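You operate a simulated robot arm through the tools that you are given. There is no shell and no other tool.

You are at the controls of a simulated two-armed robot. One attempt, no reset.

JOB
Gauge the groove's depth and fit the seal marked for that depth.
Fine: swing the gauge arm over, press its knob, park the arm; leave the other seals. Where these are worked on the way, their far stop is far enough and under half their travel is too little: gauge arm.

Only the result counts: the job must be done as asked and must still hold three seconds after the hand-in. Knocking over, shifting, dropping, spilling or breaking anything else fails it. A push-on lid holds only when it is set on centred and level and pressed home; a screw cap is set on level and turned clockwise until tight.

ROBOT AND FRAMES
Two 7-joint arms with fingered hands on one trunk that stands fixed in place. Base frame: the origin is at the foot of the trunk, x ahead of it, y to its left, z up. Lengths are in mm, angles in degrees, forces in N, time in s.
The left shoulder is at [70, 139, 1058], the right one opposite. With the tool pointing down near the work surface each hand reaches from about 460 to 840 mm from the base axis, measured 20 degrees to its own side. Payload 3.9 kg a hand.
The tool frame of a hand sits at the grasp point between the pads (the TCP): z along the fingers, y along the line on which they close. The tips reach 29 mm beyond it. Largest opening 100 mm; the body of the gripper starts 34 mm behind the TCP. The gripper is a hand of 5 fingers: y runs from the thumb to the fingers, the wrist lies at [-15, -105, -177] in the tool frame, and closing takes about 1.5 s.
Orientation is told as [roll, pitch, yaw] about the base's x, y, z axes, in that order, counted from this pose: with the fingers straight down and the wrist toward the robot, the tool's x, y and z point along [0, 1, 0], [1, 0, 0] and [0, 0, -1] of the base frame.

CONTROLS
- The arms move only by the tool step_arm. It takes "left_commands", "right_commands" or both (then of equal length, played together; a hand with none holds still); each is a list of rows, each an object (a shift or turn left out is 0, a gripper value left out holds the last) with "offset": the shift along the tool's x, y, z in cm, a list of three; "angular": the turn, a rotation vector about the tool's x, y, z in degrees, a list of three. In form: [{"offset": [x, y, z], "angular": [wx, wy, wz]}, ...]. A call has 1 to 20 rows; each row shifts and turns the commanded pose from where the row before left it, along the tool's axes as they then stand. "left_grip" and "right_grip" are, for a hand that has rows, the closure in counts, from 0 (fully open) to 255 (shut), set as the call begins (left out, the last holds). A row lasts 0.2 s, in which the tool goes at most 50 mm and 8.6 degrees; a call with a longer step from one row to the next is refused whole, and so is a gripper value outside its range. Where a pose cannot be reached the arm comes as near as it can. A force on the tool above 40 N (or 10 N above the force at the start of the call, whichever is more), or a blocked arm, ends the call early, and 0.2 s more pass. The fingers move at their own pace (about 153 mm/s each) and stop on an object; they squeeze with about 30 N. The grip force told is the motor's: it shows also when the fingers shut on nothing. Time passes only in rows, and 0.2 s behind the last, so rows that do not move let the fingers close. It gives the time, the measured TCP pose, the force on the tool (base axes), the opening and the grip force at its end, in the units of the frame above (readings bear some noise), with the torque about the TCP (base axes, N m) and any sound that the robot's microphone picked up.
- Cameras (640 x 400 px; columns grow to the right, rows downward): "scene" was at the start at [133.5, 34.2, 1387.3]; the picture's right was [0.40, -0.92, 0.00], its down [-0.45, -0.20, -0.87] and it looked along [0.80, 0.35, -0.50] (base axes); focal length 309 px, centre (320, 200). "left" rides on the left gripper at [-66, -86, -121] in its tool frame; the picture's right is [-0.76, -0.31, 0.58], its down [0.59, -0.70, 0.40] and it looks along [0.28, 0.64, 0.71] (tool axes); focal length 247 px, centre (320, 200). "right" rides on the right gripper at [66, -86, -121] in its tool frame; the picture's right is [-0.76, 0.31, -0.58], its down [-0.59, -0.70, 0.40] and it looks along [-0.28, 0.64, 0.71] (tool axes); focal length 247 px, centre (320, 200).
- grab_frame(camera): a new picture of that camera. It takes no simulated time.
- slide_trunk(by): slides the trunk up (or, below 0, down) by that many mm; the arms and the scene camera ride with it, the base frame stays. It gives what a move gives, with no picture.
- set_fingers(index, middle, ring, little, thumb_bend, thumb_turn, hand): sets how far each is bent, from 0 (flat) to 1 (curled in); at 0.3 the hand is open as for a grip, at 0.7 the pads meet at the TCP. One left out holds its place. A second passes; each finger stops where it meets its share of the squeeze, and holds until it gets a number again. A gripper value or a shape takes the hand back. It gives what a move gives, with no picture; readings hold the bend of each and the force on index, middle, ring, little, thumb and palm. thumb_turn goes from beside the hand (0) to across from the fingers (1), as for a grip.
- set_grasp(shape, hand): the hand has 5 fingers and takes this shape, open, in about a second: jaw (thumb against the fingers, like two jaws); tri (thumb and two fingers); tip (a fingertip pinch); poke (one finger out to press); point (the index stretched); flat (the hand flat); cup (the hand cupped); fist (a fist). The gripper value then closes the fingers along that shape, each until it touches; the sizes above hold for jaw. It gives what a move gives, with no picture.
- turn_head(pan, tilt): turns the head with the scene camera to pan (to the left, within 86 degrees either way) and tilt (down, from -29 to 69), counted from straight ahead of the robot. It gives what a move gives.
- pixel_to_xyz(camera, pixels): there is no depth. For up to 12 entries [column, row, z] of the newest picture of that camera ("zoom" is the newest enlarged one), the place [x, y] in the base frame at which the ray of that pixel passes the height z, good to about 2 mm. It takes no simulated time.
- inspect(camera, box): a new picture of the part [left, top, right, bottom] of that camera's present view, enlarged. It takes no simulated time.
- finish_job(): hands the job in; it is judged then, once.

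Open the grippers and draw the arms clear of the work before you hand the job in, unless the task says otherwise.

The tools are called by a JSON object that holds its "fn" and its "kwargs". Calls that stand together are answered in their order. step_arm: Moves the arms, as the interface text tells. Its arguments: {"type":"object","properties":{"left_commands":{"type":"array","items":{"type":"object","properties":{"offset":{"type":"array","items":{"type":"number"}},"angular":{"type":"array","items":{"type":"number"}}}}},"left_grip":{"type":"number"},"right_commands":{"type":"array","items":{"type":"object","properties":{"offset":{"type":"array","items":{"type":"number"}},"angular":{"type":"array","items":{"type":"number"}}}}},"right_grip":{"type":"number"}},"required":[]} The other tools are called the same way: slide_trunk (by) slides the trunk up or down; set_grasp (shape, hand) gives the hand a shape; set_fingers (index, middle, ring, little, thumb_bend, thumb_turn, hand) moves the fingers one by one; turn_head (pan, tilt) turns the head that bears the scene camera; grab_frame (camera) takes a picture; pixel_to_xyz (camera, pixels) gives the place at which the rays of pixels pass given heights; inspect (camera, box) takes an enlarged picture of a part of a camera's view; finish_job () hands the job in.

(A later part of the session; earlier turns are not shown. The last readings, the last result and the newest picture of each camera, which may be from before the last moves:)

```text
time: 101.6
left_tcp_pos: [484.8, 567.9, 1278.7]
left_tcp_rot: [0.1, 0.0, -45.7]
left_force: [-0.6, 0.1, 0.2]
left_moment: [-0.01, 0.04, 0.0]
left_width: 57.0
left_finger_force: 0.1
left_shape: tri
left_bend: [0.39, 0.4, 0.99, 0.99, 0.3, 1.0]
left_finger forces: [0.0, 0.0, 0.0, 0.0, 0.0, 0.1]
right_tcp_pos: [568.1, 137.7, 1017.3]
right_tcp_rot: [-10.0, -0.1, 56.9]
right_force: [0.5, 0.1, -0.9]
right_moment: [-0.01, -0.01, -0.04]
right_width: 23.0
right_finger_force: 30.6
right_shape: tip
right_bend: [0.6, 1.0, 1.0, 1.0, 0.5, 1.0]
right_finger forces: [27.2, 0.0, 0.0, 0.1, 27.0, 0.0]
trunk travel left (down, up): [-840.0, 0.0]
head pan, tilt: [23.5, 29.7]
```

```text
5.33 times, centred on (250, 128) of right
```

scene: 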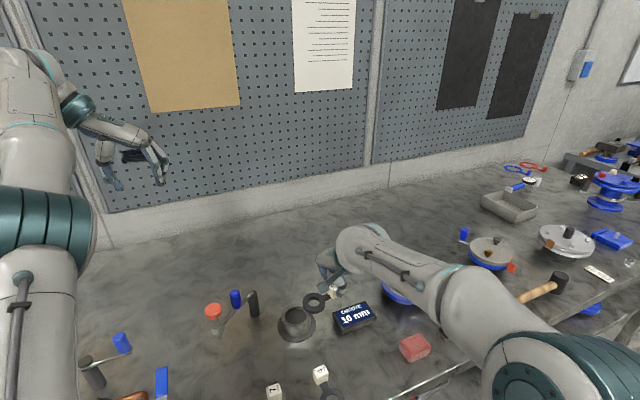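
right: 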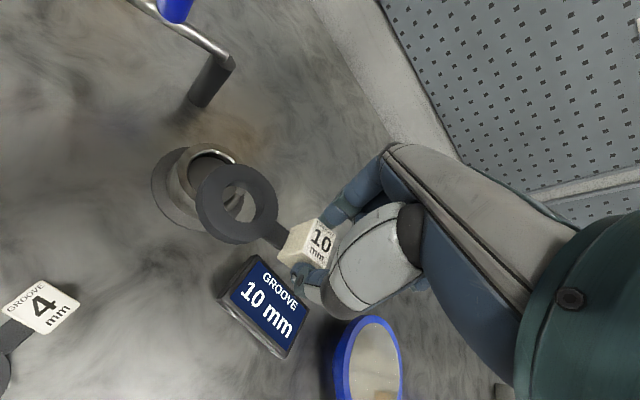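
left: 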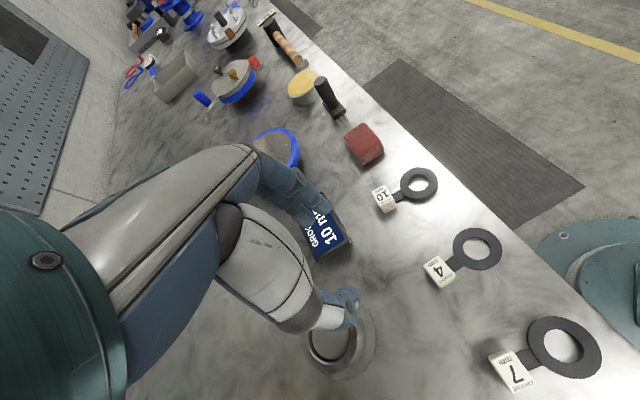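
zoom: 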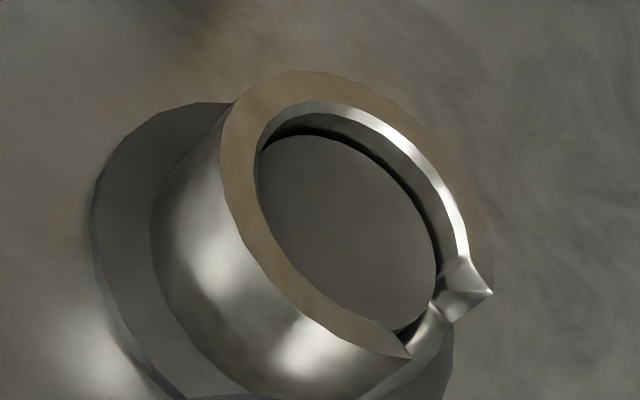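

{"fn": "pixel_to_xyz", "kwargs": {"camera": "zoom", "pixels": [[218, 150, 882], [300, 70, 882], [400, 115, 882], [470, 195, 882], [493, 275, 882], [490, 291, 882], [408, 357, 882], [256, 160, 882], [300, 105, 882], [410, 150, 882], [467, 255, 882], [330, 318, 882]]}}

{"fn": "pixel_to_xyz", "kwargs": {"camera": "zoom", "pixels": [[258, 185, 872], [290, 136, 872], [400, 190, 872], [437, 265, 872], [395, 330, 872], [320, 290, 872], [92, 210, 855], [200, 103, 855], [135, 360, 855], [450, 320, 872], [420, 345, 872]]}}

```text
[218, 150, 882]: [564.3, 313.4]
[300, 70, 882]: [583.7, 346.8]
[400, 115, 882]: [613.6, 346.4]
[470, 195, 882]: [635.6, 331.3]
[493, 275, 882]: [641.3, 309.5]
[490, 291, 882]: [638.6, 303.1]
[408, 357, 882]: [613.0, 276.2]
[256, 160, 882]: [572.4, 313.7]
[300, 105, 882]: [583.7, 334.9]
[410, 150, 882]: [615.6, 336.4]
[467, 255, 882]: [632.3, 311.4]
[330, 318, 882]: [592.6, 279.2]
```

```text
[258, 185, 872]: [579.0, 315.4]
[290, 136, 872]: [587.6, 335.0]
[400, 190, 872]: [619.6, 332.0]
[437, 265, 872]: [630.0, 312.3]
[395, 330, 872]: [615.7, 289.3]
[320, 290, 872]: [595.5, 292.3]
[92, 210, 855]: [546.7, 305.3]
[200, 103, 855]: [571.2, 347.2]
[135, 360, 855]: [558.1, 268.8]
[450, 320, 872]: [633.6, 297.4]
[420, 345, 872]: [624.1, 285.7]
```

Triangulating, the cup centre is ≈(598,305), rim z≈889, floor ≈879, slot direction ≈ −43°. I go to yaw 47 and put the ring above the cup, bottom ~25 mm above the rim.

{"fn": "step_arm", "kwargs": {"right_commands": [{"angular": [0.86, 0, 4.87]}, {"angular": [0.86, 0, 4.87]}, {"offset": [0.97, 3.58, -0.17]}, {"offset": [0.97, 3.58, -0.17]}, {"offset": [0.97, 3.58, -0.17]}, {"offset": [0.97, 3.58, -0.17]}, {"offset": [0.39, 0, 2.2]}, {"offset": [0.39, 0, 2.2]}, {"offset": [0.37, 0, 2.1]}, {}]}}

{"fn": "grab_frame", "kwargs": {"camera": "right"}}

{"fn": "inspect", "kwargs": {"camera": "scene", "box": [250, 250, 390, 370]}}

```text
time: 103.8
left_tcp_pos: [482.9, 567.9, 1279.8]
left_tcp_rot: [0.1, 0.0, -45.8]
left_force: [0.5, 0.3, -0.7]
left_moment: [0.0, -0.04, -0.01]
left_width: 56.9
left_finger_force: 0.1
left_shape: tri
left_bend: [0.39, 0.4, 0.99, 0.99, 0.3, 1.0]
left_finger forces: [0.0, 0.1, 0.0, 0.1, 0.0, 0.1]
right_tcp_pos: [624.4, 245.7, 951.4]
right_tcp_rot: [-10.0, 0.0, 46.8]
right_force: [0.6, -0.3, 0.2]
right_moment: [0.02, 0.0, 0.01]
right_width: 22.9
right_finger_force: 30.5
right_shape: tip
right_bend: [0.6, 1.0, 1.0, 1.0, 0.5, 1.0]
right_finger forces: [27.1, 0.0, 0.1, 0.0, 26.9, 0.1]
right hand out of reach, approached as far as the arm can: row 6
trunk travel left (down, up): [-840.0, 0.0]
head pan, tilt: [23.5, 29.7]
```

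```text
taken
```

right: 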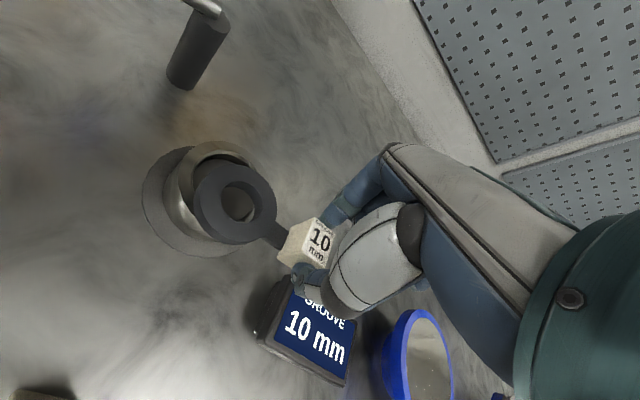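

```text
3.33 times, centred on (320, 310) of scene
```

zoom: 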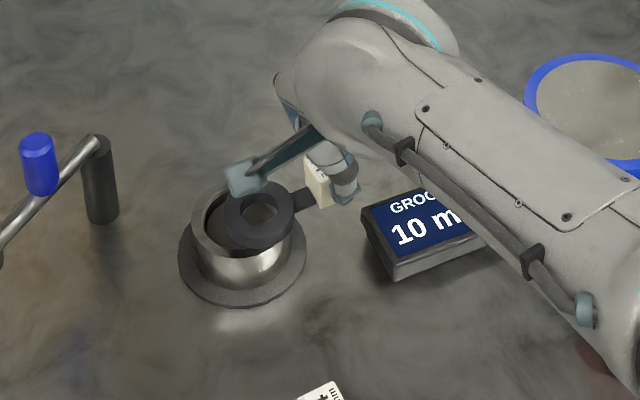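

Fell 23 mm short. I try the remaining shift at this lower height.

{"fn": "step_arm", "kwargs": {"right_commands": [{"offset": [0.345, 1.3, -0.06]}, {"offset": [0.345, 1.3, -0.06]}, {}]}}

```text
time: 104.6
left_tcp_pos: [482.8, 568.4, 1279.6]
left_tcp_rot: [0.1, 0.0, -45.7]
left_force: [-0.5, -0.2, 0.6]
left_moment: [0.04, 0.01, 0.01]
left_width: 56.9
left_finger_force: 0.0
left_shape: tri
left_bend: [0.39, 0.4, 0.99, 0.99, 0.3, 1.0]
left_finger forces: [0.0, 0.1, 0.0, 0.1, 0.0, 0.1]
right_tcp_pos: [627.9, 248.9, 951.3]
right_tcp_rot: [-9.9, -0.2, 47.2]
right_force: [0.0, -0.3, -0.8]
right_moment: [-0.03, 0.02, -0.02]
right_width: 22.9
right_finger_force: 29.2
right_shape: tip
right_bend: [0.6, 1.0, 1.0, 1.0, 0.5, 1.0]
right_finger forces: [27.0, 0.1, 0.0, 0.1, 26.8, 0.0]
right hand out of reach, approached as far as the arm can: row 1, 2
trunk travel left (down, up): [-840.0, 0.0]
head pan, tilt: [23.5, 29.7]
```

The right arm is at its reach limit here (≈20 mm short). Before choosing a way round, I back the right hand (with the seal) off and test whether the left hand can work at the cup with yaw ≈ −43.

{"fn": "step_arm", "kwargs": {"right_commands": [{"offset": [-0.17, 0, -0.98]}, {"offset": [-1.73, -3.5, -0.71]}, {"offset": [-1.73, -3.5, -0.71]}, {"offset": [-1.73, -3.5, -0.71]}, {"offset": [-1.73, -3.5, -0.71]}, {"offset": [-1.73, -3.5, -0.71]}, {}]}}

{"fn": "grab_frame", "kwargs": {"camera": "scene"}}

{"fn": "grab_frame", "kwargs": {"camera": "right"}}

```text
time: 106.2
left_tcp_pos: [483.7, 568.7, 1279.0]
left_tcp_rot: [0.2, 0.1, -45.7]
left_force: [0.3, 0.0, -0.5]
left_moment: [0.0, -0.01, 0.02]
left_width: 56.7
left_finger_force: 0.1
left_shape: tri
left_bend: [0.39, 0.4, 0.99, 0.99, 0.3, 1.0]
left_finger forces: [0.0, 0.0, 0.0, 0.1, 0.0, 0.0]
right_tcp_pos: [567.4, 68.0, 1009.6]
right_tcp_rot: [-9.9, 0.0, 47.0]
right_force: [0.2, 1.0, -0.9]
right_moment: [0.01, 0.0, 0.01]
right_width: 23.0
right_finger_force: 30.3
right_shape: tip
right_bend: [0.6, 1.0, 1.0, 1.0, 0.5, 1.0]
right_finger forces: [26.7, 0.0, 0.0, 0.0, 26.6, 0.0]
trunk travel left (down, up): [-840.0, 0.0]
head pan, tilt: [23.5, 29.7]
```

```text
taken
```

scene: 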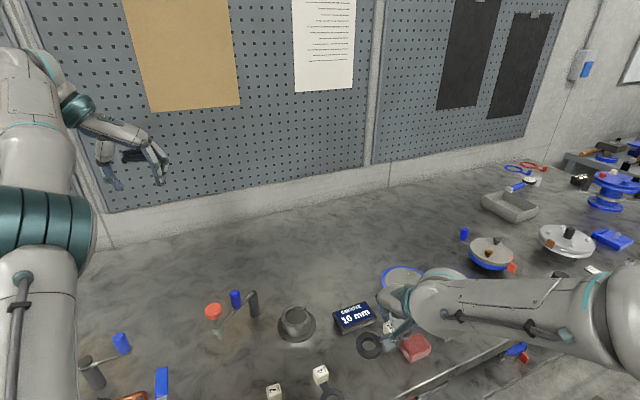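

```text
taken
```

right: 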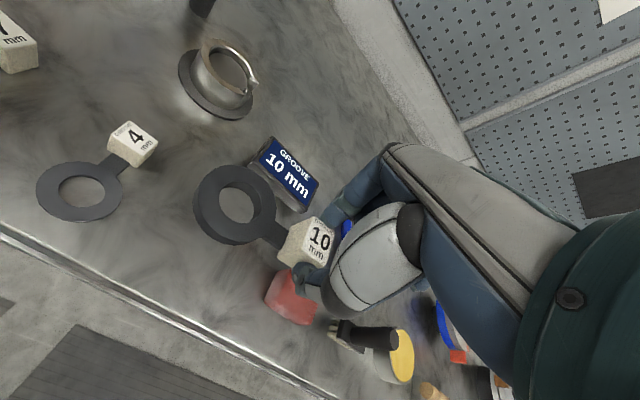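

I bring the left hand down to z≈1100 and then toward the cup side (637,269) to test reach.

{"fn": "step_arm", "kwargs": {"left_commands": [{"offset": [0, 0, 4.5]}, {"offset": [0, 0, 4.5]}, {"offset": [0, 0, 4.5]}, {"offset": [0, 0, 4.5]}, {"offset": [-1.24, 4.0, 0]}, {"offset": [-1.24, 4.0, 0]}, {"offset": [-1.24, 4.0, 0]}, {"offset": [-1.24, 4.0, 0]}, {"offset": [-1.24, 4.0, 0]}, {}]}}

{"fn": "step_arm", "kwargs": {"left_commands": [{"offset": [-1.24, 4.0, 0]}, {"offset": [-1.24, 4.0, 0]}, {"offset": [-1.24, 4.0, 0]}, {}]}}

```text
time: 108.4
left_tcp_pos: [580.1, 383.5, 1098.2]
left_tcp_rot: [0.1, -0.1, -45.6]
left_force: [0.1, 0.1, 0.2]
left_moment: [0.0, 0.01, -0.01]
left_width: 56.7
left_finger_force: 0.0
left_shape: tri
left_bend: [0.39, 0.4, 0.99, 0.99, 0.3, 1.0]
left_finger forces: [0.1, 0.0, 0.0, 0.1, 0.0, 0.1]
right_tcp_pos: [565.9, 69.1, 1010.3]
right_tcp_rot: [-10.0, 0.0, 47.0]
right_force: [-0.4, -0.3, -0.1]
right_moment: [-0.01, -0.04, 0.02]
right_width: 23.0
right_finger_force: 29.3
right_shape: tip
right_bend: [0.6, 1.0, 1.0, 1.0, 0.5, 1.0]
right_finger forces: [26.8, 0.0, 0.0, 0.0, 26.6, 0.0]
trunk travel left (down, up): [-840.0, 0.0]
head pan, tilt: [23.5, 29.7]
```

```text
time: 109.4
left_tcp_pos: [637.1, 269.2, 1098.7]
left_tcp_rot: [0.1, 0.0, -45.7]
left_force: [0.5, -0.2, -0.3]
left_moment: [0.02, 0.01, 0.0]
left_width: 56.8
left_finger_force: 0.1
left_shape: tri
left_bend: [0.39, 0.4, 0.99, 0.99, 0.3, 1.0]
left_finger forces: [0.0, 0.1, 0.0, 0.0, 0.0, 0.1]
right_tcp_pos: [566.4, 68.9, 1011.0]
right_tcp_rot: [-10.0, -0.1, 46.9]
right_force: [0.3, 0.1, -0.9]
right_moment: [0.0, 0.0, 0.0]
right_width: 23.0
right_finger_force: 29.8
right_shape: tip
right_bend: [0.6, 1.0, 1.0, 1.0, 0.5, 1.0]
right_finger forces: [26.7, 0.1, 0.1, 0.0, 26.5, 0.0]
trunk travel left (down, up): [-840.0, 0.0]
head pan, tilt: [23.5, 29.7]
```

The left hand reaches (637,269) precisely. I test lower: z≈960.

{"fn": "step_arm", "kwargs": {"left_commands": [{"offset": [0, 0, 3.5]}, {"offset": [0, 0, 3.5]}, {"offset": [0, 0, 3.5]}, {"offset": [0, 0, 3.0]}, {}]}}

{"fn": "grab_frame", "kwargs": {"camera": "left"}}

{"fn": "grab_frame", "kwargs": {"camera": "right"}}

```text
time: 110.6
left_tcp_pos: [636.8, 269.6, 964.6]
left_tcp_rot: [0.1, 0.0, -45.6]
left_force: [0.9, 0.0, 0.4]
left_moment: [0.0, 0.01, -0.02]
left_width: 56.9
left_finger_force: 0.1
left_shape: tri
left_bend: [0.39, 0.4, 0.99, 0.99, 0.3, 1.0]
left_finger forces: [0.0, 0.0, 0.1, 0.0, 0.1, 0.0]
right_tcp_pos: [567.2, 67.1, 1011.6]
right_tcp_rot: [-10.1, 0.1, 46.8]
right_force: [-0.1, -0.5, -0.1]
right_moment: [-0.01, -0.02, -0.01]
right_width: 22.9
right_finger_force: 30.0
right_shape: tip
right_bend: [0.6, 1.0, 1.0, 1.0, 0.5, 1.0]
right_finger forces: [26.8, 0.0, 0.0, 0.1, 26.6, 0.0]
trunk travel left (down, up): [-840.0, 0.0]
head pan, tilt: [23.5, 29.7]
```

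```text
taken
```

left: 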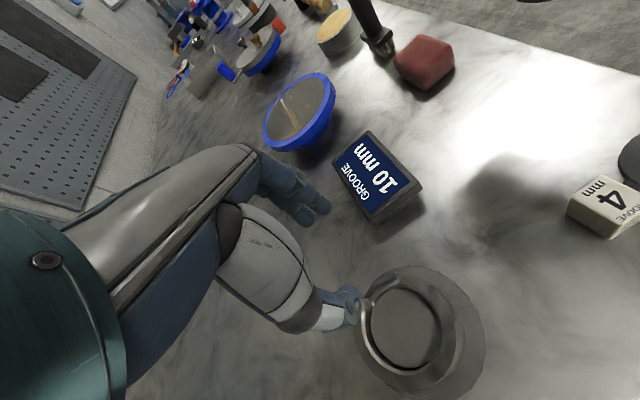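

```text
taken
```

right: 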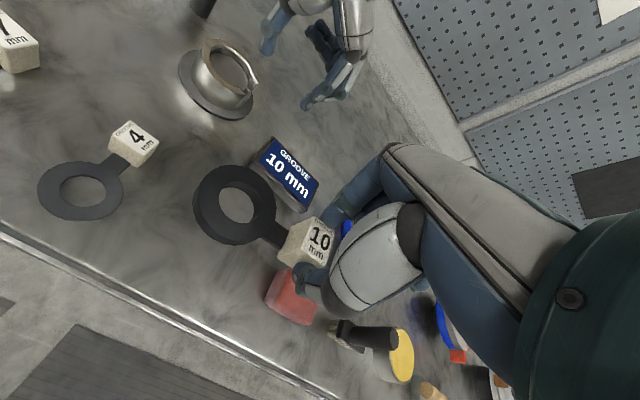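

The left hand works well here, and its camera sees the cup close up. I measure the cup from it.

{"fn": "inspect", "kwargs": {"camera": "left", "box": [330, 250, 490, 400]}}

```text
2.67 times, centred on (410, 325) of left
```

zoom: 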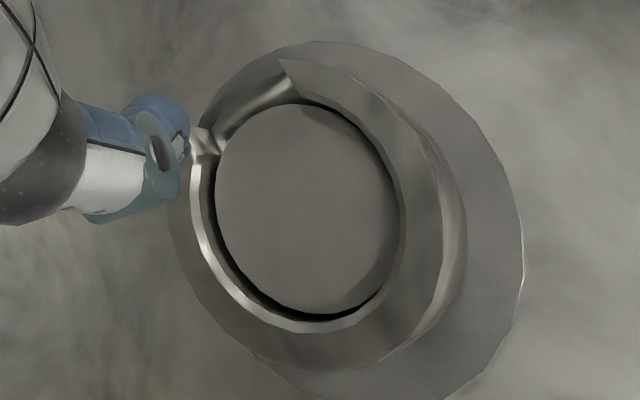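

{"fn": "pixel_to_xyz", "kwargs": {"camera": "zoom", "pixels": [[215, 200, 879], [398, 215, 879], [300, 104, 879], [320, 314, 879], [305, 209, 879], [284, 60, 889], [200, 140, 889], [170, 210, 889], [445, 230, 889], [310, 370, 889], [524, 275, 855], [300, 43, 855]]}}

{"fn": "pixel_to_xyz", "kwargs": {"camera": "zoom", "pixels": [[215, 200, 872], [398, 215, 872], [300, 104, 872], [320, 314, 872], [190, 200, 882], [310, 333, 882], [408, 200, 882]]}}

{"fn": "inspect", "kwargs": {"camera": "right", "box": [165, 30, 275, 130]}}

```text
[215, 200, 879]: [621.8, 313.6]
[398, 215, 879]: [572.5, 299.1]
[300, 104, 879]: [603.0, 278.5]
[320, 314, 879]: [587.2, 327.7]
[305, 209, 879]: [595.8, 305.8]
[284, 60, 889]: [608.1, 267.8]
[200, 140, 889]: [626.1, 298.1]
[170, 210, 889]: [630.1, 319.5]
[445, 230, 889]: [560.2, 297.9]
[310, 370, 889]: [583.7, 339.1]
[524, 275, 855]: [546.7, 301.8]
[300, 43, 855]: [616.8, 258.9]
```

```text
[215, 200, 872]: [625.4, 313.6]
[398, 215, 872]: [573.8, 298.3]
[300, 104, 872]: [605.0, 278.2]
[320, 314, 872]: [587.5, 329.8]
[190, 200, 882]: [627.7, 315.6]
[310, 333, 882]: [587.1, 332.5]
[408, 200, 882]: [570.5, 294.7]
```

```text
4.00 times, centred on (220, 80) of right
```

zoom: 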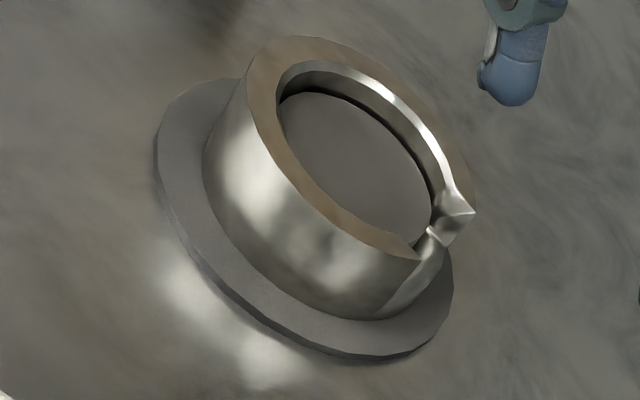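

Cup centre from the left camera: (596.3,304.8), slot ≈ −43°. Plan: right hand sets the seal on the table already turned to −43°, the left hand picks it (pinching along the tab direction) and inserts it. I test left-hand reach at a put-down place, block near (559,226).

{"fn": "step_arm", "kwargs": {"left_commands": [{"offset": [0, 0, -3.5]}, {"offset": [-2.85, -0.85, 0]}, {"offset": [-2.85, -0.85, 0]}, {"offset": [-2.85, -0.85, 0]}, {}]}}

{"fn": "step_arm", "kwargs": {"left_commands": [{"offset": [0, 0, 3]}, {"offset": [0, 0, 3]}, {}]}}

{"fn": "grab_frame", "kwargs": {"camera": "left"}}

```text
time: 111.8
left_tcp_pos: [557.1, 232.7, 994.7]
left_tcp_rot: [-0.4, 0.1, -45.0]
left_force: [0.5, 0.0, -0.9]
left_moment: [0.0, -0.03, -0.01]
left_width: 57.1
left_finger_force: 0.0
left_shape: tri
left_bend: [0.39, 0.4, 0.99, 0.99, 0.3, 1.0]
left_finger forces: [0.0, 0.0, 0.0, 0.0, 0.0, 0.0]
right_tcp_pos: [568.2, 65.7, 1010.1]
right_tcp_rot: [-9.9, 0.0, 46.9]
right_force: [-0.1, -0.6, -1.2]
right_moment: [-0.02, -0.01, -0.02]
right_width: 22.8
right_finger_force: 30.2
right_shape: tip
right_bend: [0.6, 1.0, 1.0, 1.0, 0.5, 1.0]
right_finger forces: [26.9, 0.1, 0.0, 0.0, 26.6, 0.0]
trunk travel left (down, up): [-840.0, 0.0]
head pan, tilt: [23.5, 29.7]
```

```text
time: 112.6
left_tcp_pos: [557.6, 229.7, 938.7]
left_tcp_rot: [0.1, 0.0, -45.7]
left_force: [0.5, 0.0, 0.5]
left_moment: [0.0, 0.01, -0.04]
left_width: 56.8
left_finger_force: 0.0
left_shape: tri
left_bend: [0.39, 0.4, 0.99, 0.99, 0.3, 1.0]
left_finger forces: [0.1, 0.0, 0.1, 0.0, 0.1, 0.1]
right_tcp_pos: [566.6, 67.5, 1011.2]
right_tcp_rot: [-10.1, 0.0, 46.9]
right_force: [-0.4, -0.9, -0.2]
right_moment: [-0.01, -0.02, -0.01]
right_width: 22.9
right_finger_force: 30.0
right_shape: tip
right_bend: [0.6, 1.0, 1.0, 1.0, 0.5, 1.0]
right_finger forces: [26.9, 0.0, 0.0, 0.0, 26.6, 0.0]
trunk travel left (down, up): [-840.0, 0.0]
head pan, tilt: [23.5, 29.7]
```

```text
taken
```

left: 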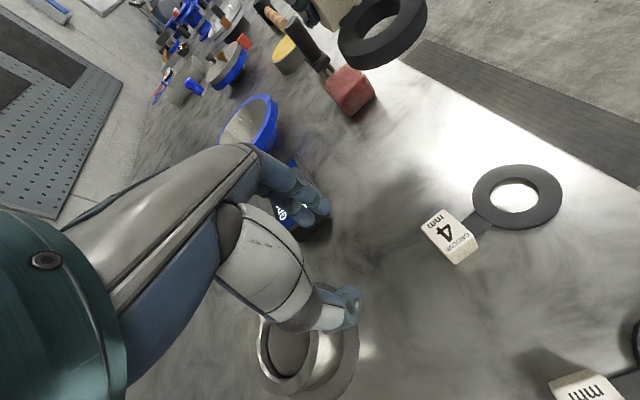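

Left reach at (558,230,939) is exact. I now withdraw the left hand toward (600,400,1050) to make room.

{"fn": "step_arm", "kwargs": {"left_commands": [{"offset": [1.5, -0.9, -2.5]}, {"offset": [3.4, -2.1, -2.5]}, {"offset": [3.4, -2.1, -2.5]}, {"offset": [3.4, -2.1, -2.5]}, {"offset": [3.2, -2.0, -1]}, {}]}}

{"fn": "step_arm", "kwargs": {"right_commands": [{"offset": [0.5, 3.3, 0]}, {"offset": [0.5, 3.3, 0]}, {"offset": [0.5, 3.3, 0]}, {}]}}

{"fn": "grab_frame", "kwargs": {"camera": "right"}}

{"fn": "grab_frame", "kwargs": {"camera": "scene"}}

```text
time: 114.0
left_tcp_pos: [599.7, 398.1, 1049.7]
left_tcp_rot: [0.1, 0.1, -45.7]
left_force: [-0.8, -0.3, 0.4]
left_moment: [0.03, -0.03, 0.01]
left_width: 57.0
left_finger_force: 0.0
left_shape: tri
left_bend: [0.39, 0.4, 0.99, 0.99, 0.3, 1.0]
left_finger forces: [0.0, 0.0, 0.0, 0.1, 0.0, 0.0]
right_tcp_pos: [565.9, 66.9, 1010.5]
right_tcp_rot: [-10.0, 0.0, 46.9]
right_force: [-0.2, 0.2, -1.7]
right_moment: [-0.02, 0.0, 0.02]
right_width: 22.9
right_finger_force: 29.7
right_shape: tip
right_bend: [0.6, 1.0, 1.0, 1.0, 0.5, 1.0]
right_finger forces: [26.8, 0.0, 0.0, 0.0, 26.6, 0.0]
trunk travel left (down, up): [-840.0, 0.0]
head pan, tilt: [23.5, 29.7]
```

```text
time: 115.0
left_tcp_pos: [600.5, 399.2, 1049.9]
left_tcp_rot: [0.2, 0.0, -45.7]
left_force: [-0.3, -0.7, -0.5]
left_moment: [0.0, 0.0, -0.02]
left_width: 56.8
left_finger_force: 0.1
left_shape: tri
left_bend: [0.39, 0.4, 0.99, 0.99, 0.3, 1.0]
left_finger forces: [0.1, 0.0, 0.1, 0.1, 0.0, 0.0]
right_tcp_pos: [623.5, 149.9, 1009.9]
right_tcp_rot: [-9.9, 0.0, 46.9]
right_force: [0.4, -0.5, -0.7]
right_moment: [-0.04, 0.01, -0.01]
right_width: 22.8
right_finger_force: 29.9
right_shape: tip
right_bend: [0.6, 1.0, 1.0, 1.0, 0.5, 1.0]
right_finger forces: [26.7, 0.0, 0.1, 0.1, 26.6, 0.1]
trunk travel left (down, up): [-840.0, 0.0]
head pan, tilt: [23.5, 29.7]
```

```text
taken
```

right: 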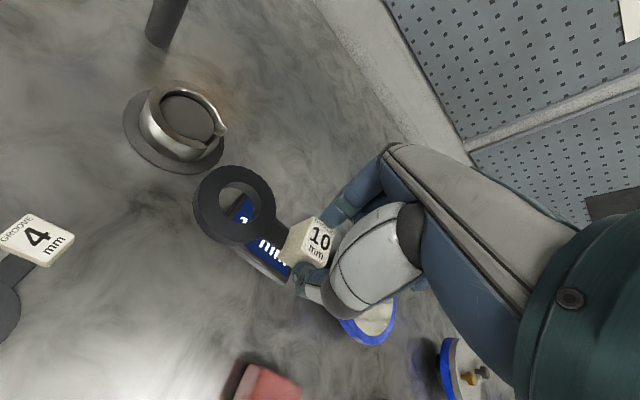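

```text
taken
```

scene: 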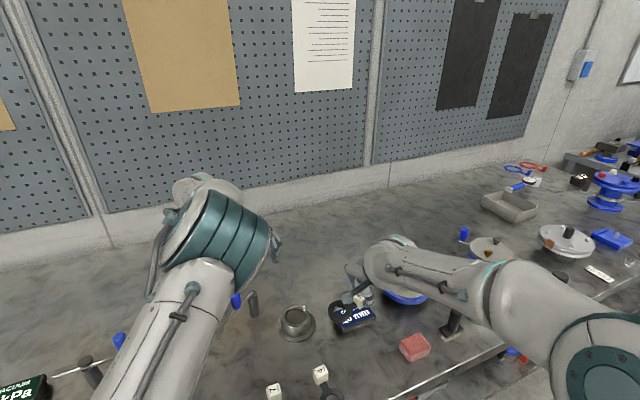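

I move the left hand further out, then bring the right hand to the put-down spot (563,226), still high.

{"fn": "step_arm", "kwargs": {"left_commands": [{"offset": [1.4, -4.3, -1.5]}, {"offset": [1.4, -4.3, -1.5]}, {"offset": [1.4, -4.3, -1.5]}, {}]}}

{"fn": "step_arm", "kwargs": {"right_commands": [{"offset": [3.15, 0.47, -0.56]}, {"offset": [3.15, 0.47, -0.56]}, {"offset": [3.15, 0.47, -0.56]}, {}]}}

{"fn": "grab_frame", "kwargs": {"camera": "right"}}

{"fn": "grab_frame", "kwargs": {"camera": "scene"}}

```text
time: 116.0
left_tcp_pos: [540.4, 521.0, 1094.2]
left_tcp_rot: [0.1, 0.0, -45.7]
left_force: [0.2, -0.8, -0.1]
left_moment: [-0.03, -0.03, 0.01]
left_width: 56.8
left_finger_force: 0.1
left_shape: tri
left_bend: [0.39, 0.4, 0.99, 0.99, 0.3, 1.0]
left_finger forces: [0.0, 0.0, 0.0, 0.1, 0.0, 0.0]
right_tcp_pos: [623.7, 149.5, 1009.0]
right_tcp_rot: [-9.8, -0.1, 46.9]
right_force: [-0.5, -0.6, 0.7]
right_moment: [-0.01, -0.04, 0.0]
right_width: 22.9
right_finger_force: 30.1
right_shape: tip
right_bend: [0.6, 1.0, 1.0, 1.0, 0.5, 1.0]
right_finger forces: [26.7, 0.0, 0.0, 0.1, 26.7, 0.1]
trunk travel left (down, up): [-840.0, 0.0]
head pan, tilt: [23.5, 29.7]
```

```text
time: 117.0
left_tcp_pos: [539.2, 521.2, 1093.4]
left_tcp_rot: [0.2, 0.0, -45.7]
left_force: [-0.7, 0.0, 0.1]
left_moment: [0.01, 0.0, 0.0]
left_width: 57.1
left_finger_force: 0.1
left_shape: tri
left_bend: [0.39, 0.4, 0.99, 0.99, 0.3, 1.0]
left_finger forces: [0.0, 0.1, 0.1, 0.0, 0.0, 0.0]
right_tcp_pos: [570.6, 214.9, 1006.3]
right_tcp_rot: [-9.1, 0.3, 45.5]
right_force: [0.3, -0.1, -0.4]
right_moment: [0.02, -0.01, 0.02]
right_width: 22.9
right_finger_force: 30.3
right_shape: tip
right_bend: [0.6, 1.0, 1.0, 1.0, 0.5, 1.0]
right_finger forces: [26.9, 0.0, 0.0, 0.0, 26.6, 0.0]
trunk travel left (down, up): [-840.0, 0.0]
head pan, tilt: [23.5, 29.7]
```

```text
taken
```

right: 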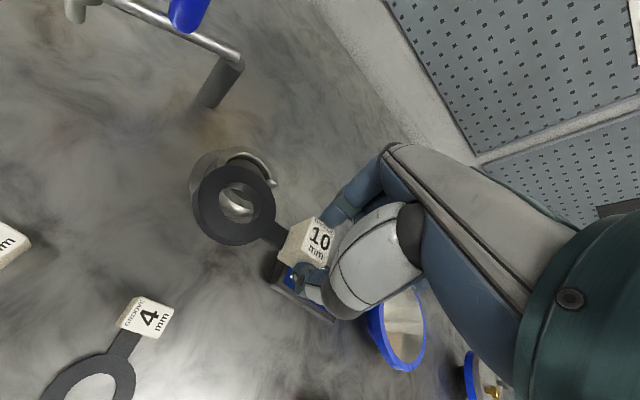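

```text
taken
```

scene: 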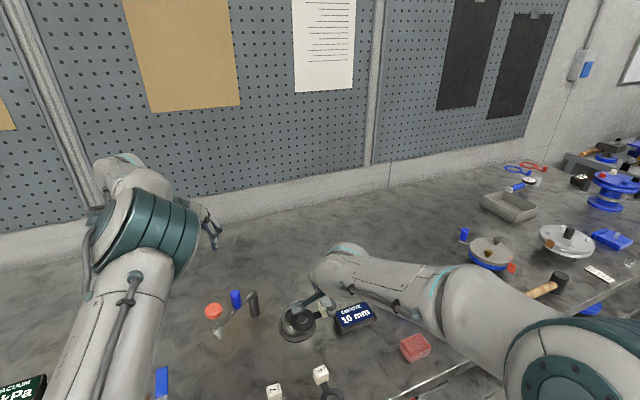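

A slight limit effect at this height; I descend and see whether it tracks lower down (z≈930).

{"fn": "step_arm", "kwargs": {"right_commands": [{"offset": [0.45, 0, 2.56]}, {"offset": [0.45, 0, 2.56]}, {"offset": [0.45, 0, 2.56]}, {}]}}

{"fn": "grab_frame", "kwargs": {"camera": "right"}}

{"fn": "inspect", "kwargs": {"camera": "scene", "box": [240, 240, 400, 380]}}

```text
time: 118.0
left_tcp_pos: [540.4, 520.4, 1094.1]
left_tcp_rot: [0.3, 0.0, -45.7]
left_force: [0.1, 0.7, -0.7]
left_moment: [0.0, 0.0, -0.01]
left_width: 57.0
left_finger_force: 0.1
left_shape: tri
left_bend: [0.39, 0.4, 0.99, 0.99, 0.3, 1.0]
left_finger forces: [0.1, 0.0, 0.0, 0.0, 0.1, 0.1]
right_tcp_pos: [562.3, 225.1, 930.0]
right_tcp_rot: [-10.0, 0.1, 47.0]
right_force: [-0.9, -0.1, -0.7]
right_moment: [0.0, -0.01, -0.01]
right_width: 22.8
right_finger_force: 29.8
right_shape: tip
right_bend: [0.6, 1.0, 1.0, 1.0, 0.5, 1.0]
right_finger forces: [26.8, 0.0, 0.0, 0.0, 26.6, 0.0]
trunk travel left (down, up): [-840.0, 0.0]
head pan, tilt: [23.5, 29.7]
```

```text
taken
```

right: 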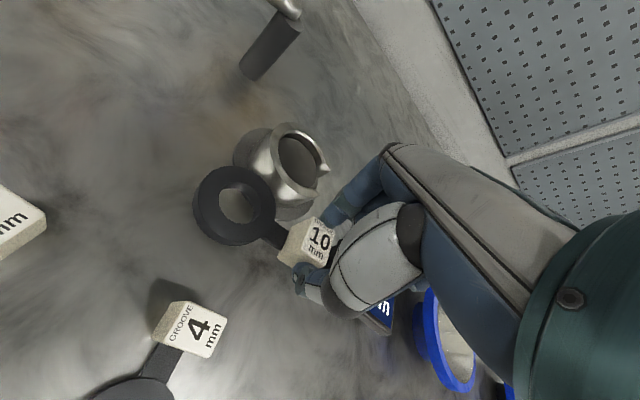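

```text
2.86 times, centred on (320, 310) of scene
```

zoom: 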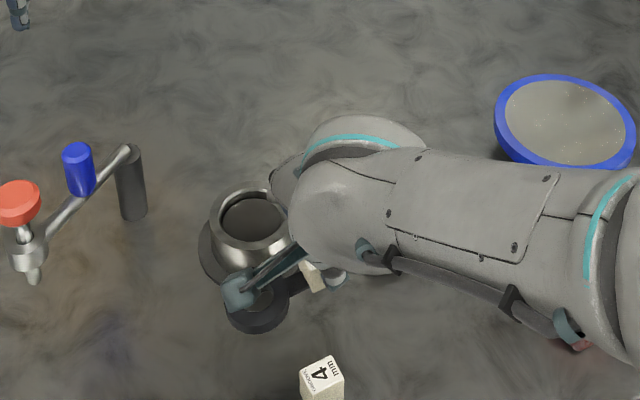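

Exact at this height. I lower the seal to the table (TCP z≈888 was the table-contact height).

{"fn": "step_arm", "kwargs": {"right_commands": [{"offset": [0.26, 0, 1.48]}, {"offset": [0.26, 0, 1.48]}, {"offset": [0.19, 0, 1.08]}, {}]}}

{"fn": "inspect", "kwargs": {"camera": "right", "box": [170, 110, 390, 330]}}

```text
time: 119.0
left_tcp_pos: [541.2, 520.1, 1094.3]
left_tcp_rot: [0.1, 0.0, -45.7]
left_force: [0.2, -0.2, 0.1]
left_moment: [0.01, 0.01, 0.01]
left_width: 56.8
left_finger_force: 0.1
left_shape: tri
left_bend: [0.39, 0.4, 0.99, 0.99, 0.3, 1.0]
left_finger forces: [0.0, 0.0, 0.0, 0.1, 0.0, 0.0]
right_tcp_pos: [563.8, 225.2, 889.5]
right_tcp_rot: [-10.0, -0.1, 46.9]
right_force: [0.2, -1.0, 0.2]
right_moment: [-0.03, -0.01, 0.02]
right_width: 22.9
right_finger_force: 30.2
right_shape: tip
right_bend: [0.6, 1.0, 1.0, 1.0, 0.5, 1.0]
right_finger forces: [26.8, 0.0, 0.0, 0.0, 26.6, 0.0]
trunk travel left (down, up): [-840.0, 0.0]
head pan, tilt: [23.5, 29.7]
```

```text
1.82 times, centred on (280, 220) of right
```

zoom: 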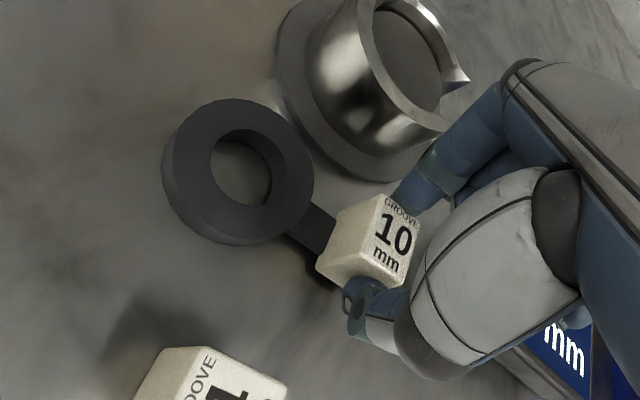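

Almost down. I lower 1.5 mm more in small steps, then open just enough.

{"fn": "step_arm", "kwargs": {"right_commands": [{"offset": [0.017, 0, 0.1]}, {"offset": [0.017, 0, 0.1]}, {}]}}

{"fn": "step_arm", "kwargs": {"right_commands": [{}, {}, {}, {}], "right_grip": 165}}

{"fn": "inspect", "kwargs": {"camera": "right", "box": [170, 110, 390, 330]}}

```text
time: 119.8
left_tcp_pos: [540.5, 520.4, 1095.6]
left_tcp_rot: [0.1, 0.0, -45.7]
left_force: [0.6, 0.1, -0.9]
left_moment: [0.03, 0.01, -0.01]
left_width: 56.7
left_finger_force: 0.1
left_shape: tri
left_bend: [0.39, 0.4, 0.99, 0.99, 0.3, 1.0]
left_finger forces: [0.1, 0.0, 0.1, 0.1, 0.1, 0.0]
right_tcp_pos: [563.8, 225.4, 887.8]
right_tcp_rot: [-10.0, 0.0, 47.0]
right_force: [1.4, 0.4, 0.5]
right_moment: [0.04, 0.03, 0.01]
right_width: 22.8
right_finger_force: 29.6
right_shape: tip
right_bend: [0.6, 1.0, 1.0, 1.0, 0.5, 1.0]
right_finger forces: [26.8, 0.0, 0.1, 0.0, 26.7, 0.0]
trunk travel left (down, up): [-840.0, 0.0]
head pan, tilt: [23.5, 29.7]
```

```text
time: 120.8
left_tcp_pos: [540.1, 520.8, 1094.7]
left_tcp_rot: [0.0, 0.0, -45.7]
left_force: [-0.5, -0.2, 0.6]
left_moment: [0.02, 0.0, 0.01]
left_width: 56.9
left_finger_force: 0.1
left_shape: tri
left_bend: [0.39, 0.4, 0.99, 0.99, 0.3, 1.0]
left_finger forces: [0.0, 0.0, 0.0, 0.1, 0.0, 0.1]
right_tcp_pos: [563.5, 227.1, 886.8]
right_tcp_rot: [-10.0, 0.0, 46.9]
right_force: [0.2, -0.3, -1.2]
right_moment: [0.01, -0.02, 0.01]
right_width: 35.0
right_finger_force: 0.1
right_shape: tip
right_bend: [0.51, 0.98, 0.99, 1.0, 0.43, 1.0]
right_finger forces: [0.0, 0.1, 0.0, 0.0, 0.0, 0.1]
trunk travel left (down, up): [-840.0, 0.0]
head pan, tilt: [23.5, 29.7]
```

```text
1.82 times, centred on (280, 220) of right
```

zoom: 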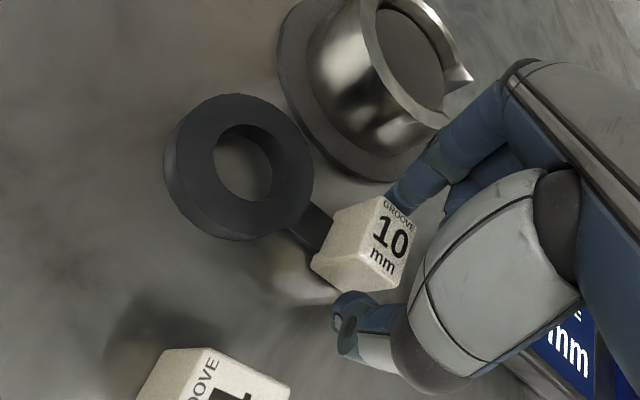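

Released. The index is close to the block, so I shift the hand 3 mm toward +y and then lift straight up.

{"fn": "step_arm", "kwargs": {"right_commands": [{"offset": [0, 0.3, 0]}, {"offset": [-0.17, 0, -0.98]}, {"offset": [-0.35, 0, -1.97]}, {"offset": [-0.35, 0, -1.97]}, {"offset": [-0.35, 0, -1.97]}, {}]}}

{"fn": "grab_frame", "kwargs": {"camera": "right"}}

```text
time: 122.2
left_tcp_pos: [540.0, 521.0, 1094.6]
left_tcp_rot: [0.1, -0.1, -45.7]
left_force: [-0.6, -0.2, -0.4]
left_moment: [0.0, 0.03, -0.01]
left_width: 56.9
left_finger_force: 0.1
left_shape: tri
left_bend: [0.39, 0.4, 0.99, 0.99, 0.3, 1.0]
left_finger forces: [0.0, 0.0, 0.0, 0.0, 0.0, 0.1]
right_tcp_pos: [567.4, 227.0, 958.4]
right_tcp_rot: [-9.9, 0.1, 46.7]
right_force: [0.0, -0.1, 0.0]
right_moment: [0.02, -0.01, -0.01]
right_width: 35.3
right_finger_force: 0.1
right_shape: tip
right_bend: [0.51, 0.98, 0.99, 0.99, 0.43, 1.0]
right_finger forces: [0.0, 0.0, 0.1, 0.0, 0.0, 0.0]
trunk travel left (down, up): [-840.0, 0.0]
head pan, tilt: [23.5, 29.7]
```

```text
taken
```

right: 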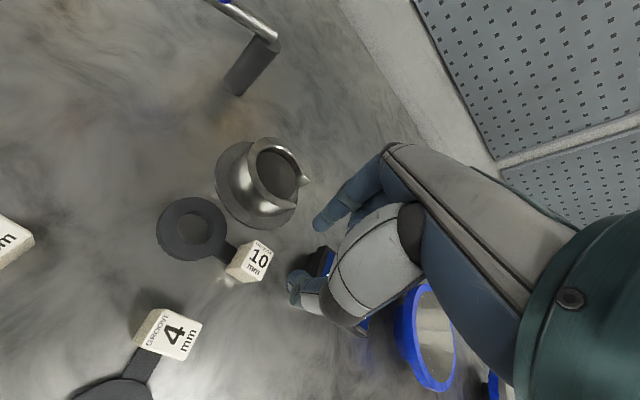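

The seal rests on the table. I retract the right arm up and back to the right.

{"fn": "step_arm", "kwargs": {"right_commands": [{"offset": [-0.52, 0, -2.95]}, {"offset": [-0.2, -3.5, -1.2]}, {"offset": [-0.2, -3.5, -1.2]}, {"offset": [-1.5, -3.2, -1.2]}, {"offset": [-2.5, -3.0, -1.2]}, {"offset": [-2.5, -3.0, -1.2]}, {"offset": [-2.5, -3.0, -1.2]}, {"offset": [-2.5, -3.0, -1.2]}, {}]}}

{"fn": "grab_frame", "kwargs": {"camera": "scene"}}

{"fn": "inspect", "kwargs": {"camera": "scene", "box": [250, 280, 350, 360]}}

```text
time: 123.0
left_tcp_pos: [540.6, 520.6, 1094.8]
left_tcp_rot: [0.1, 0.0, -45.7]
left_force: [-0.4, 0.1, 0.2]
left_moment: [-0.03, 0.0, 0.0]
left_width: 57.2
left_finger_force: 0.0
left_shape: tri
left_bend: [0.39, 0.4, 0.99, 0.99, 0.3, 1.0]
left_finger forces: [0.0, 0.0, 0.0, 0.1, 0.1, 0.0]
right_tcp_pos: [479.4, 165.3, 921.2]
right_tcp_rot: [0.1, 8.3, 45.7]
right_force: [0.0, 0.2, 0.0]
right_moment: [-0.01, 0.02, 0.0]
right_width: 35.3
right_finger_force: 0.0
right_shape: tip
right_bend: [0.51, 0.98, 0.99, 0.99, 0.43, 1.0]
right_finger forces: [0.1, 0.0, 0.0, 0.0, 0.1, 0.1]
trunk travel left (down, up): [-840.0, 0.0]
head pan, tilt: [23.5, 29.7]
stopped in row 4 (right hand): the arm was blocked; the commanded pose is now the measured one
```

```text
taken
```

scene: 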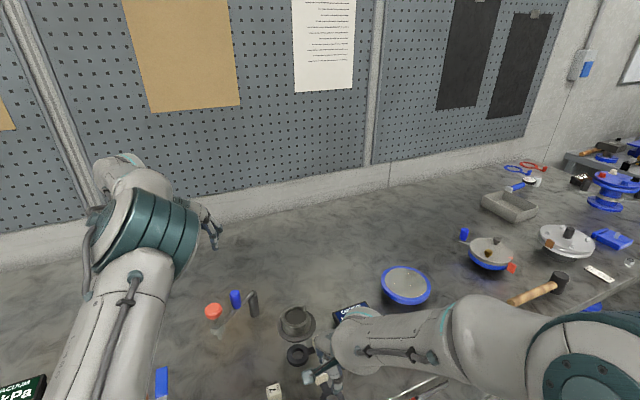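

```text
5.00 times, centred on (300, 320) of scene
```

zoom: 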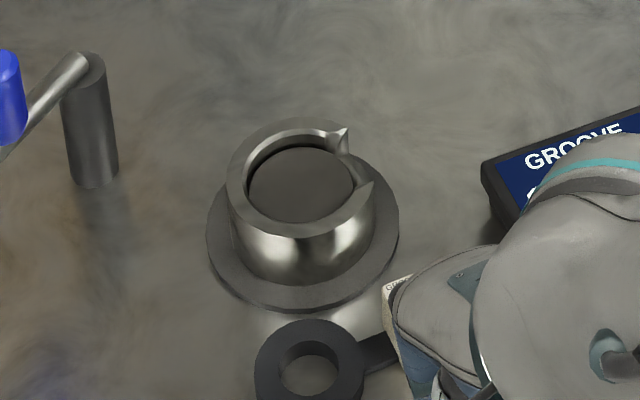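

The arm dipped again at a limit. I check with the right camera that nothing was touched.

{"fn": "grab_frame", "kwargs": {"camera": "right"}}

{"fn": "grab_frame", "kwargs": {"camera": "left"}}

```text
taken
```

right: 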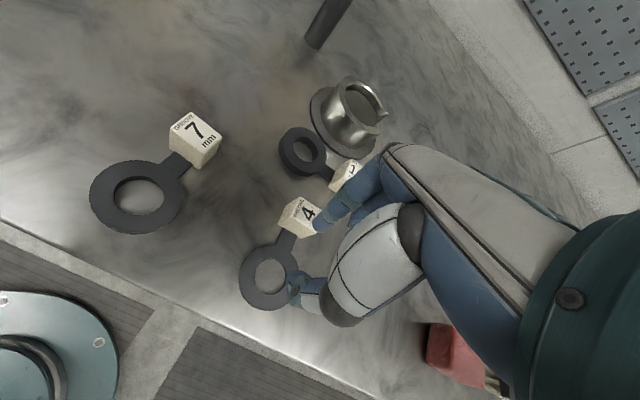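

```text
taken
```

left: 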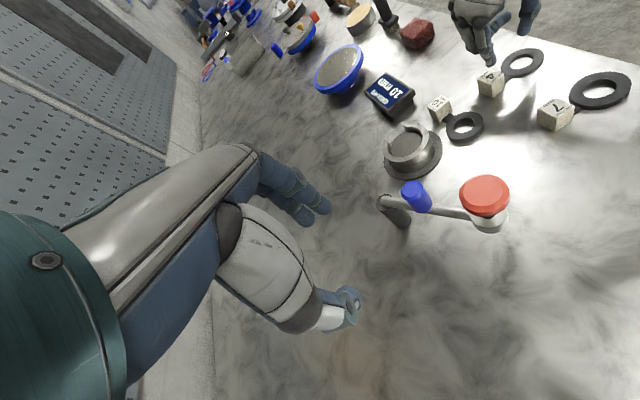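

Nothing was touched. I go straight up, then away to the right in small steps.

{"fn": "step_arm", "kwargs": {"right_commands": [{"offset": [0, -0.3, -1.98]}, {"offset": [0, -0.36, -2.47]}, {"offset": [0, -0.36, -2.47]}, {"offset": [0, -0.36, -2.47]}, {"offset": [0, -0.36, -2.47]}, {"offset": [-1.4, -1.42, -0.2]}, {"offset": [-1.4, -1.42, -0.2]}, {"offset": [-1.4, -1.42, -0.2]}, {"offset": [-1.4, -1.42, -0.2]}, {}]}}

```text
time: 125.2
left_tcp_pos: [540.0, 520.5, 1094.2]
left_tcp_rot: [0.0, 0.0, -45.8]
left_force: [0.3, 0.1, -0.2]
left_moment: [-0.01, 0.02, -0.02]
left_width: 56.9
left_finger_force: 0.1
left_shape: tri
left_bend: [0.39, 0.4, 0.99, 0.99, 0.3, 1.0]
left_finger forces: [0.1, 0.1, 0.0, 0.0, 0.1, 0.0]
right_tcp_pos: [478.7, 90.0, 1057.5]
right_tcp_rot: [-0.2, 8.4, 46.1]
right_force: [0.6, -0.6, -0.3]
right_moment: [0.01, 0.0, 0.03]
right_width: 35.2
right_finger_force: 0.1
right_shape: tip
right_bend: [0.51, 0.98, 0.99, 0.99, 0.43, 1.0]
right_finger forces: [0.0, 0.0, 0.0, 0.1, 0.0, 0.1]
trunk travel left (down, up): [-840.0, 0.0]
head pan, tilt: [23.5, 29.7]
```

Going well; I continue up and to the right until it's clear of the work area.

{"fn": "step_arm", "kwargs": {"right_commands": [{"offset": [-2.5, -2.6, -2.0]}, {"offset": [-2.5, -2.6, -2.0]}, {"offset": [-2.5, -2.6, -2.0]}, {"offset": [-2.5, -2.6, -2.0]}, {"offset": [-2.5, -2.6, -2.0]}, {"offset": [-2.5, -2.6, -2.0]}, {}]}}

{"fn": "grab_frame", "kwargs": {"camera": "scene"}}

{"fn": "inspect", "kwargs": {"camera": "scene", "box": [240, 280, 380, 390]}}

```text
time: 126.8
left_tcp_pos: [539.2, 520.1, 1094.8]
left_tcp_rot: [0.0, 0.0, -45.7]
left_force: [0.4, -0.8, 0.4]
left_moment: [0.0, 0.0, -0.03]
left_width: 57.1
left_finger_force: 0.1
left_shape: tri
left_bend: [0.39, 0.4, 0.99, 0.99, 0.3, 1.0]
left_finger forces: [0.0, 0.0, 0.1, 0.0, 0.0, 0.1]
right_tcp_pos: [492.7, -112.4, 1197.9]
right_tcp_rot: [-0.2, 8.4, 46.1]
right_force: [-0.6, -1.1, -0.2]
right_moment: [-0.02, 0.0, -0.01]
right_width: 35.2
right_finger_force: 0.1
right_shape: tip
right_bend: [0.51, 0.98, 0.99, 0.99, 0.43, 1.0]
right_finger forces: [0.0, 0.1, 0.0, 0.0, 0.0, 0.0]
trunk travel left (down, up): [-840.0, 0.0]
head pan, tilt: [23.5, 29.7]
```

```text
taken
```

scene: 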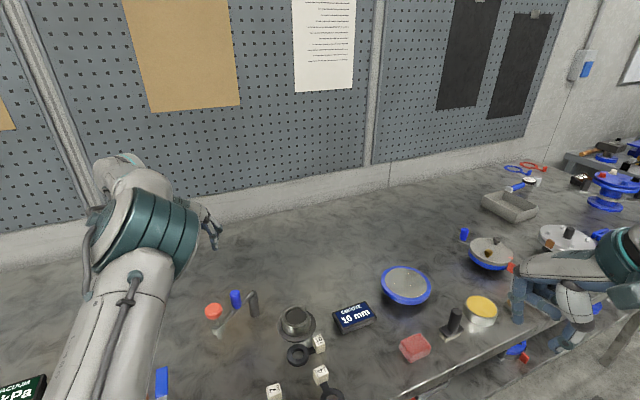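

```text
3.64 times, centred on (310, 335) of scene
```

zoom: 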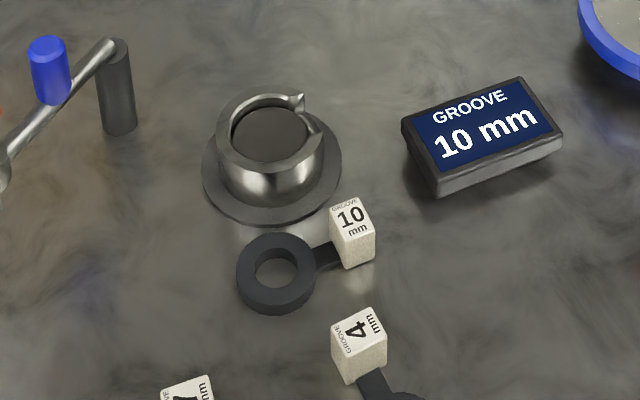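

All clear and the seal is parallel to the slot. Now the left hand: tip shape, approach via (637,300) at low height.

{"fn": "set_grasp", "kwargs": {"hand": "left", "shape": "tip"}}

{"fn": "step_arm", "kwargs": {"left_commands": [{"offset": [-1.4, 3.75, 0]}, {"offset": [-1.4, 3.75, 0]}, {"offset": [-1.4, 3.75, 0]}, {"offset": [-1.4, 3.75, 0]}, {"offset": [-1.4, 3.75, 0]}, {"offset": [-1.4, 3.75, 0]}, {"offset": [0, 0, 3.2]}, {"offset": [0, 0, 3.2]}, {"offset": [0, 0, 3.2]}, {"offset": [0, 0, 3.2]}, {}], "left_grip": 90}}

{"fn": "step_arm", "kwargs": {"left_commands": [{"offset": [-3.3, 0.0, 0.3]}, {"offset": [-3.3, 0.0, 0.3]}, {"offset": [-3.3, 0.0, 0.3]}, {}]}}

{"fn": "grab_frame", "kwargs": {"camera": "left"}}

```text
time: 127.7
left_tcp_pos: [539.9, 519.0, 1094.9]
left_tcp_rot: [0.2, 0.0, -45.6]
left_force: [-0.3, -0.2, 0.7]
left_moment: [-0.01, 0.02, -0.02]
left_width: 99.8
left_finger_force: 0.0
left_shape: tip
left_bend: [0.3, 0.98, 0.99, 0.99, 0.3, 0.98]
left_finger forces: [0.1, 0.0, 0.1, 0.0, 0.1, 0.0]
right_tcp_pos: [491.7, -112.8, 1196.8]
right_tcp_rot: [-0.2, 8.4, 46.1]
right_force: [0.0, -0.1, 0.5]
right_moment: [0.02, -0.01, 0.01]
right_width: 35.4
right_finger_force: 0.2
right_shape: tip
right_bend: [0.51, 0.98, 0.99, 0.99, 0.43, 1.0]
right_finger forces: [0.1, 0.0, 0.1, 0.1, 0.0, 0.1]
trunk travel left (down, up): [-840.0, 0.0]
head pan, tilt: [23.5, 29.7]
```

```text
time: 130.1
left_tcp_pos: [638.1, 300.1, 966.7]
left_tcp_rot: [0.2, 0.0, -45.7]
left_force: [0.3, 0.0, 0.6]
left_moment: [0.02, -0.03, -0.03]
left_width: 65.4
left_finger_force: 0.1
left_shape: tip
left_bend: [0.43, 0.98, 0.99, 0.99, 0.3, 0.99]
left_finger forces: [0.0, 0.0, 0.0, 0.0, 0.1, 0.1]
right_tcp_pos: [492.0, -113.1, 1197.2]
right_tcp_rot: [-0.1, 8.4, 46.1]
right_force: [0.8, 0.0, -0.6]
right_moment: [0.01, 0.03, 0.01]
right_width: 35.6
right_finger_force: 0.1
right_shape: tip
right_bend: [0.51, 0.98, 0.99, 0.99, 0.43, 1.0]
right_finger forces: [0.0, 0.0, 0.0, 0.0, 0.1, 0.0]
trunk travel left (down, up): [-840.0, 0.0]
head pan, tilt: [23.5, 29.7]
```

```text
time: 131.1
left_tcp_pos: [567.0, 230.0, 957.1]
left_tcp_rot: [0.2, 0.0, -45.7]
left_force: [0.0, -0.7, 0.0]
left_moment: [-0.01, 0.01, 0.02]
left_width: 65.0
left_finger_force: 0.0
left_shape: tip
left_bend: [0.43, 0.98, 0.99, 0.99, 0.3, 0.99]
left_finger forces: [0.1, 0.0, 0.0, 0.0, 0.1, 0.1]
right_tcp_pos: [491.5, -111.9, 1197.3]
right_tcp_rot: [-0.2, 8.4, 46.1]
right_force: [0.6, 0.1, -0.2]
right_moment: [0.01, -0.02, -0.04]
right_width: 35.4
right_finger_force: 0.1
right_shape: tip
right_bend: [0.51, 0.98, 0.99, 0.99, 0.43, 1.0]
right_finger forces: [0.1, 0.0, 0.1, 0.1, 0.0, 0.0]
trunk travel left (down, up): [-840.0, 0.0]
head pan, tilt: [23.5, 29.7]
```

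```text
taken
```

left: 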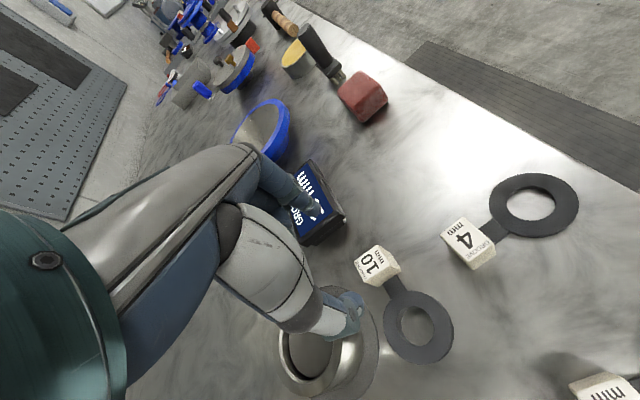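

Left hand at (567,230,957). I measure block and ring from the left camera.

{"fn": "inspect", "kwargs": {"camera": "left", "box": [330, 225, 470, 375]}}

```text
2.67 times, centred on (400, 300) of left
```

zoom: 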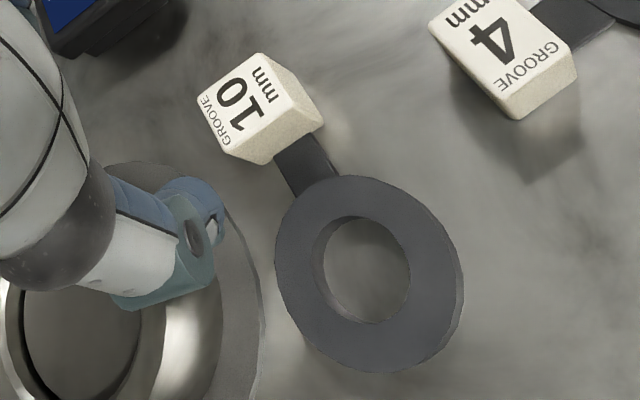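

{"fn": "pixel_to_xyz", "kwargs": {"camera": "zoom", "pixels": [[261, 53, 876], [198, 97, 876], [228, 152, 876], [292, 110, 876], [272, 163, 850], [323, 126, 850], [366, 270, 860], [276, 255, 860], [462, 285, 860], [360, 176, 860], [385, 372, 860], [311, 165, 856]]}}

```text
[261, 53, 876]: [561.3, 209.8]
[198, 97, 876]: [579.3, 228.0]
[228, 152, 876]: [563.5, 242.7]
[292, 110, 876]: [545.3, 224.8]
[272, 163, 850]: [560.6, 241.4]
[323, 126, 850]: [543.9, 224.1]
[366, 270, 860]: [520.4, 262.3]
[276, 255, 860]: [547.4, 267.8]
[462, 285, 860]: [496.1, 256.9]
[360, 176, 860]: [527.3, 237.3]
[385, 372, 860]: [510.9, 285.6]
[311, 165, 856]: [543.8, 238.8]
```

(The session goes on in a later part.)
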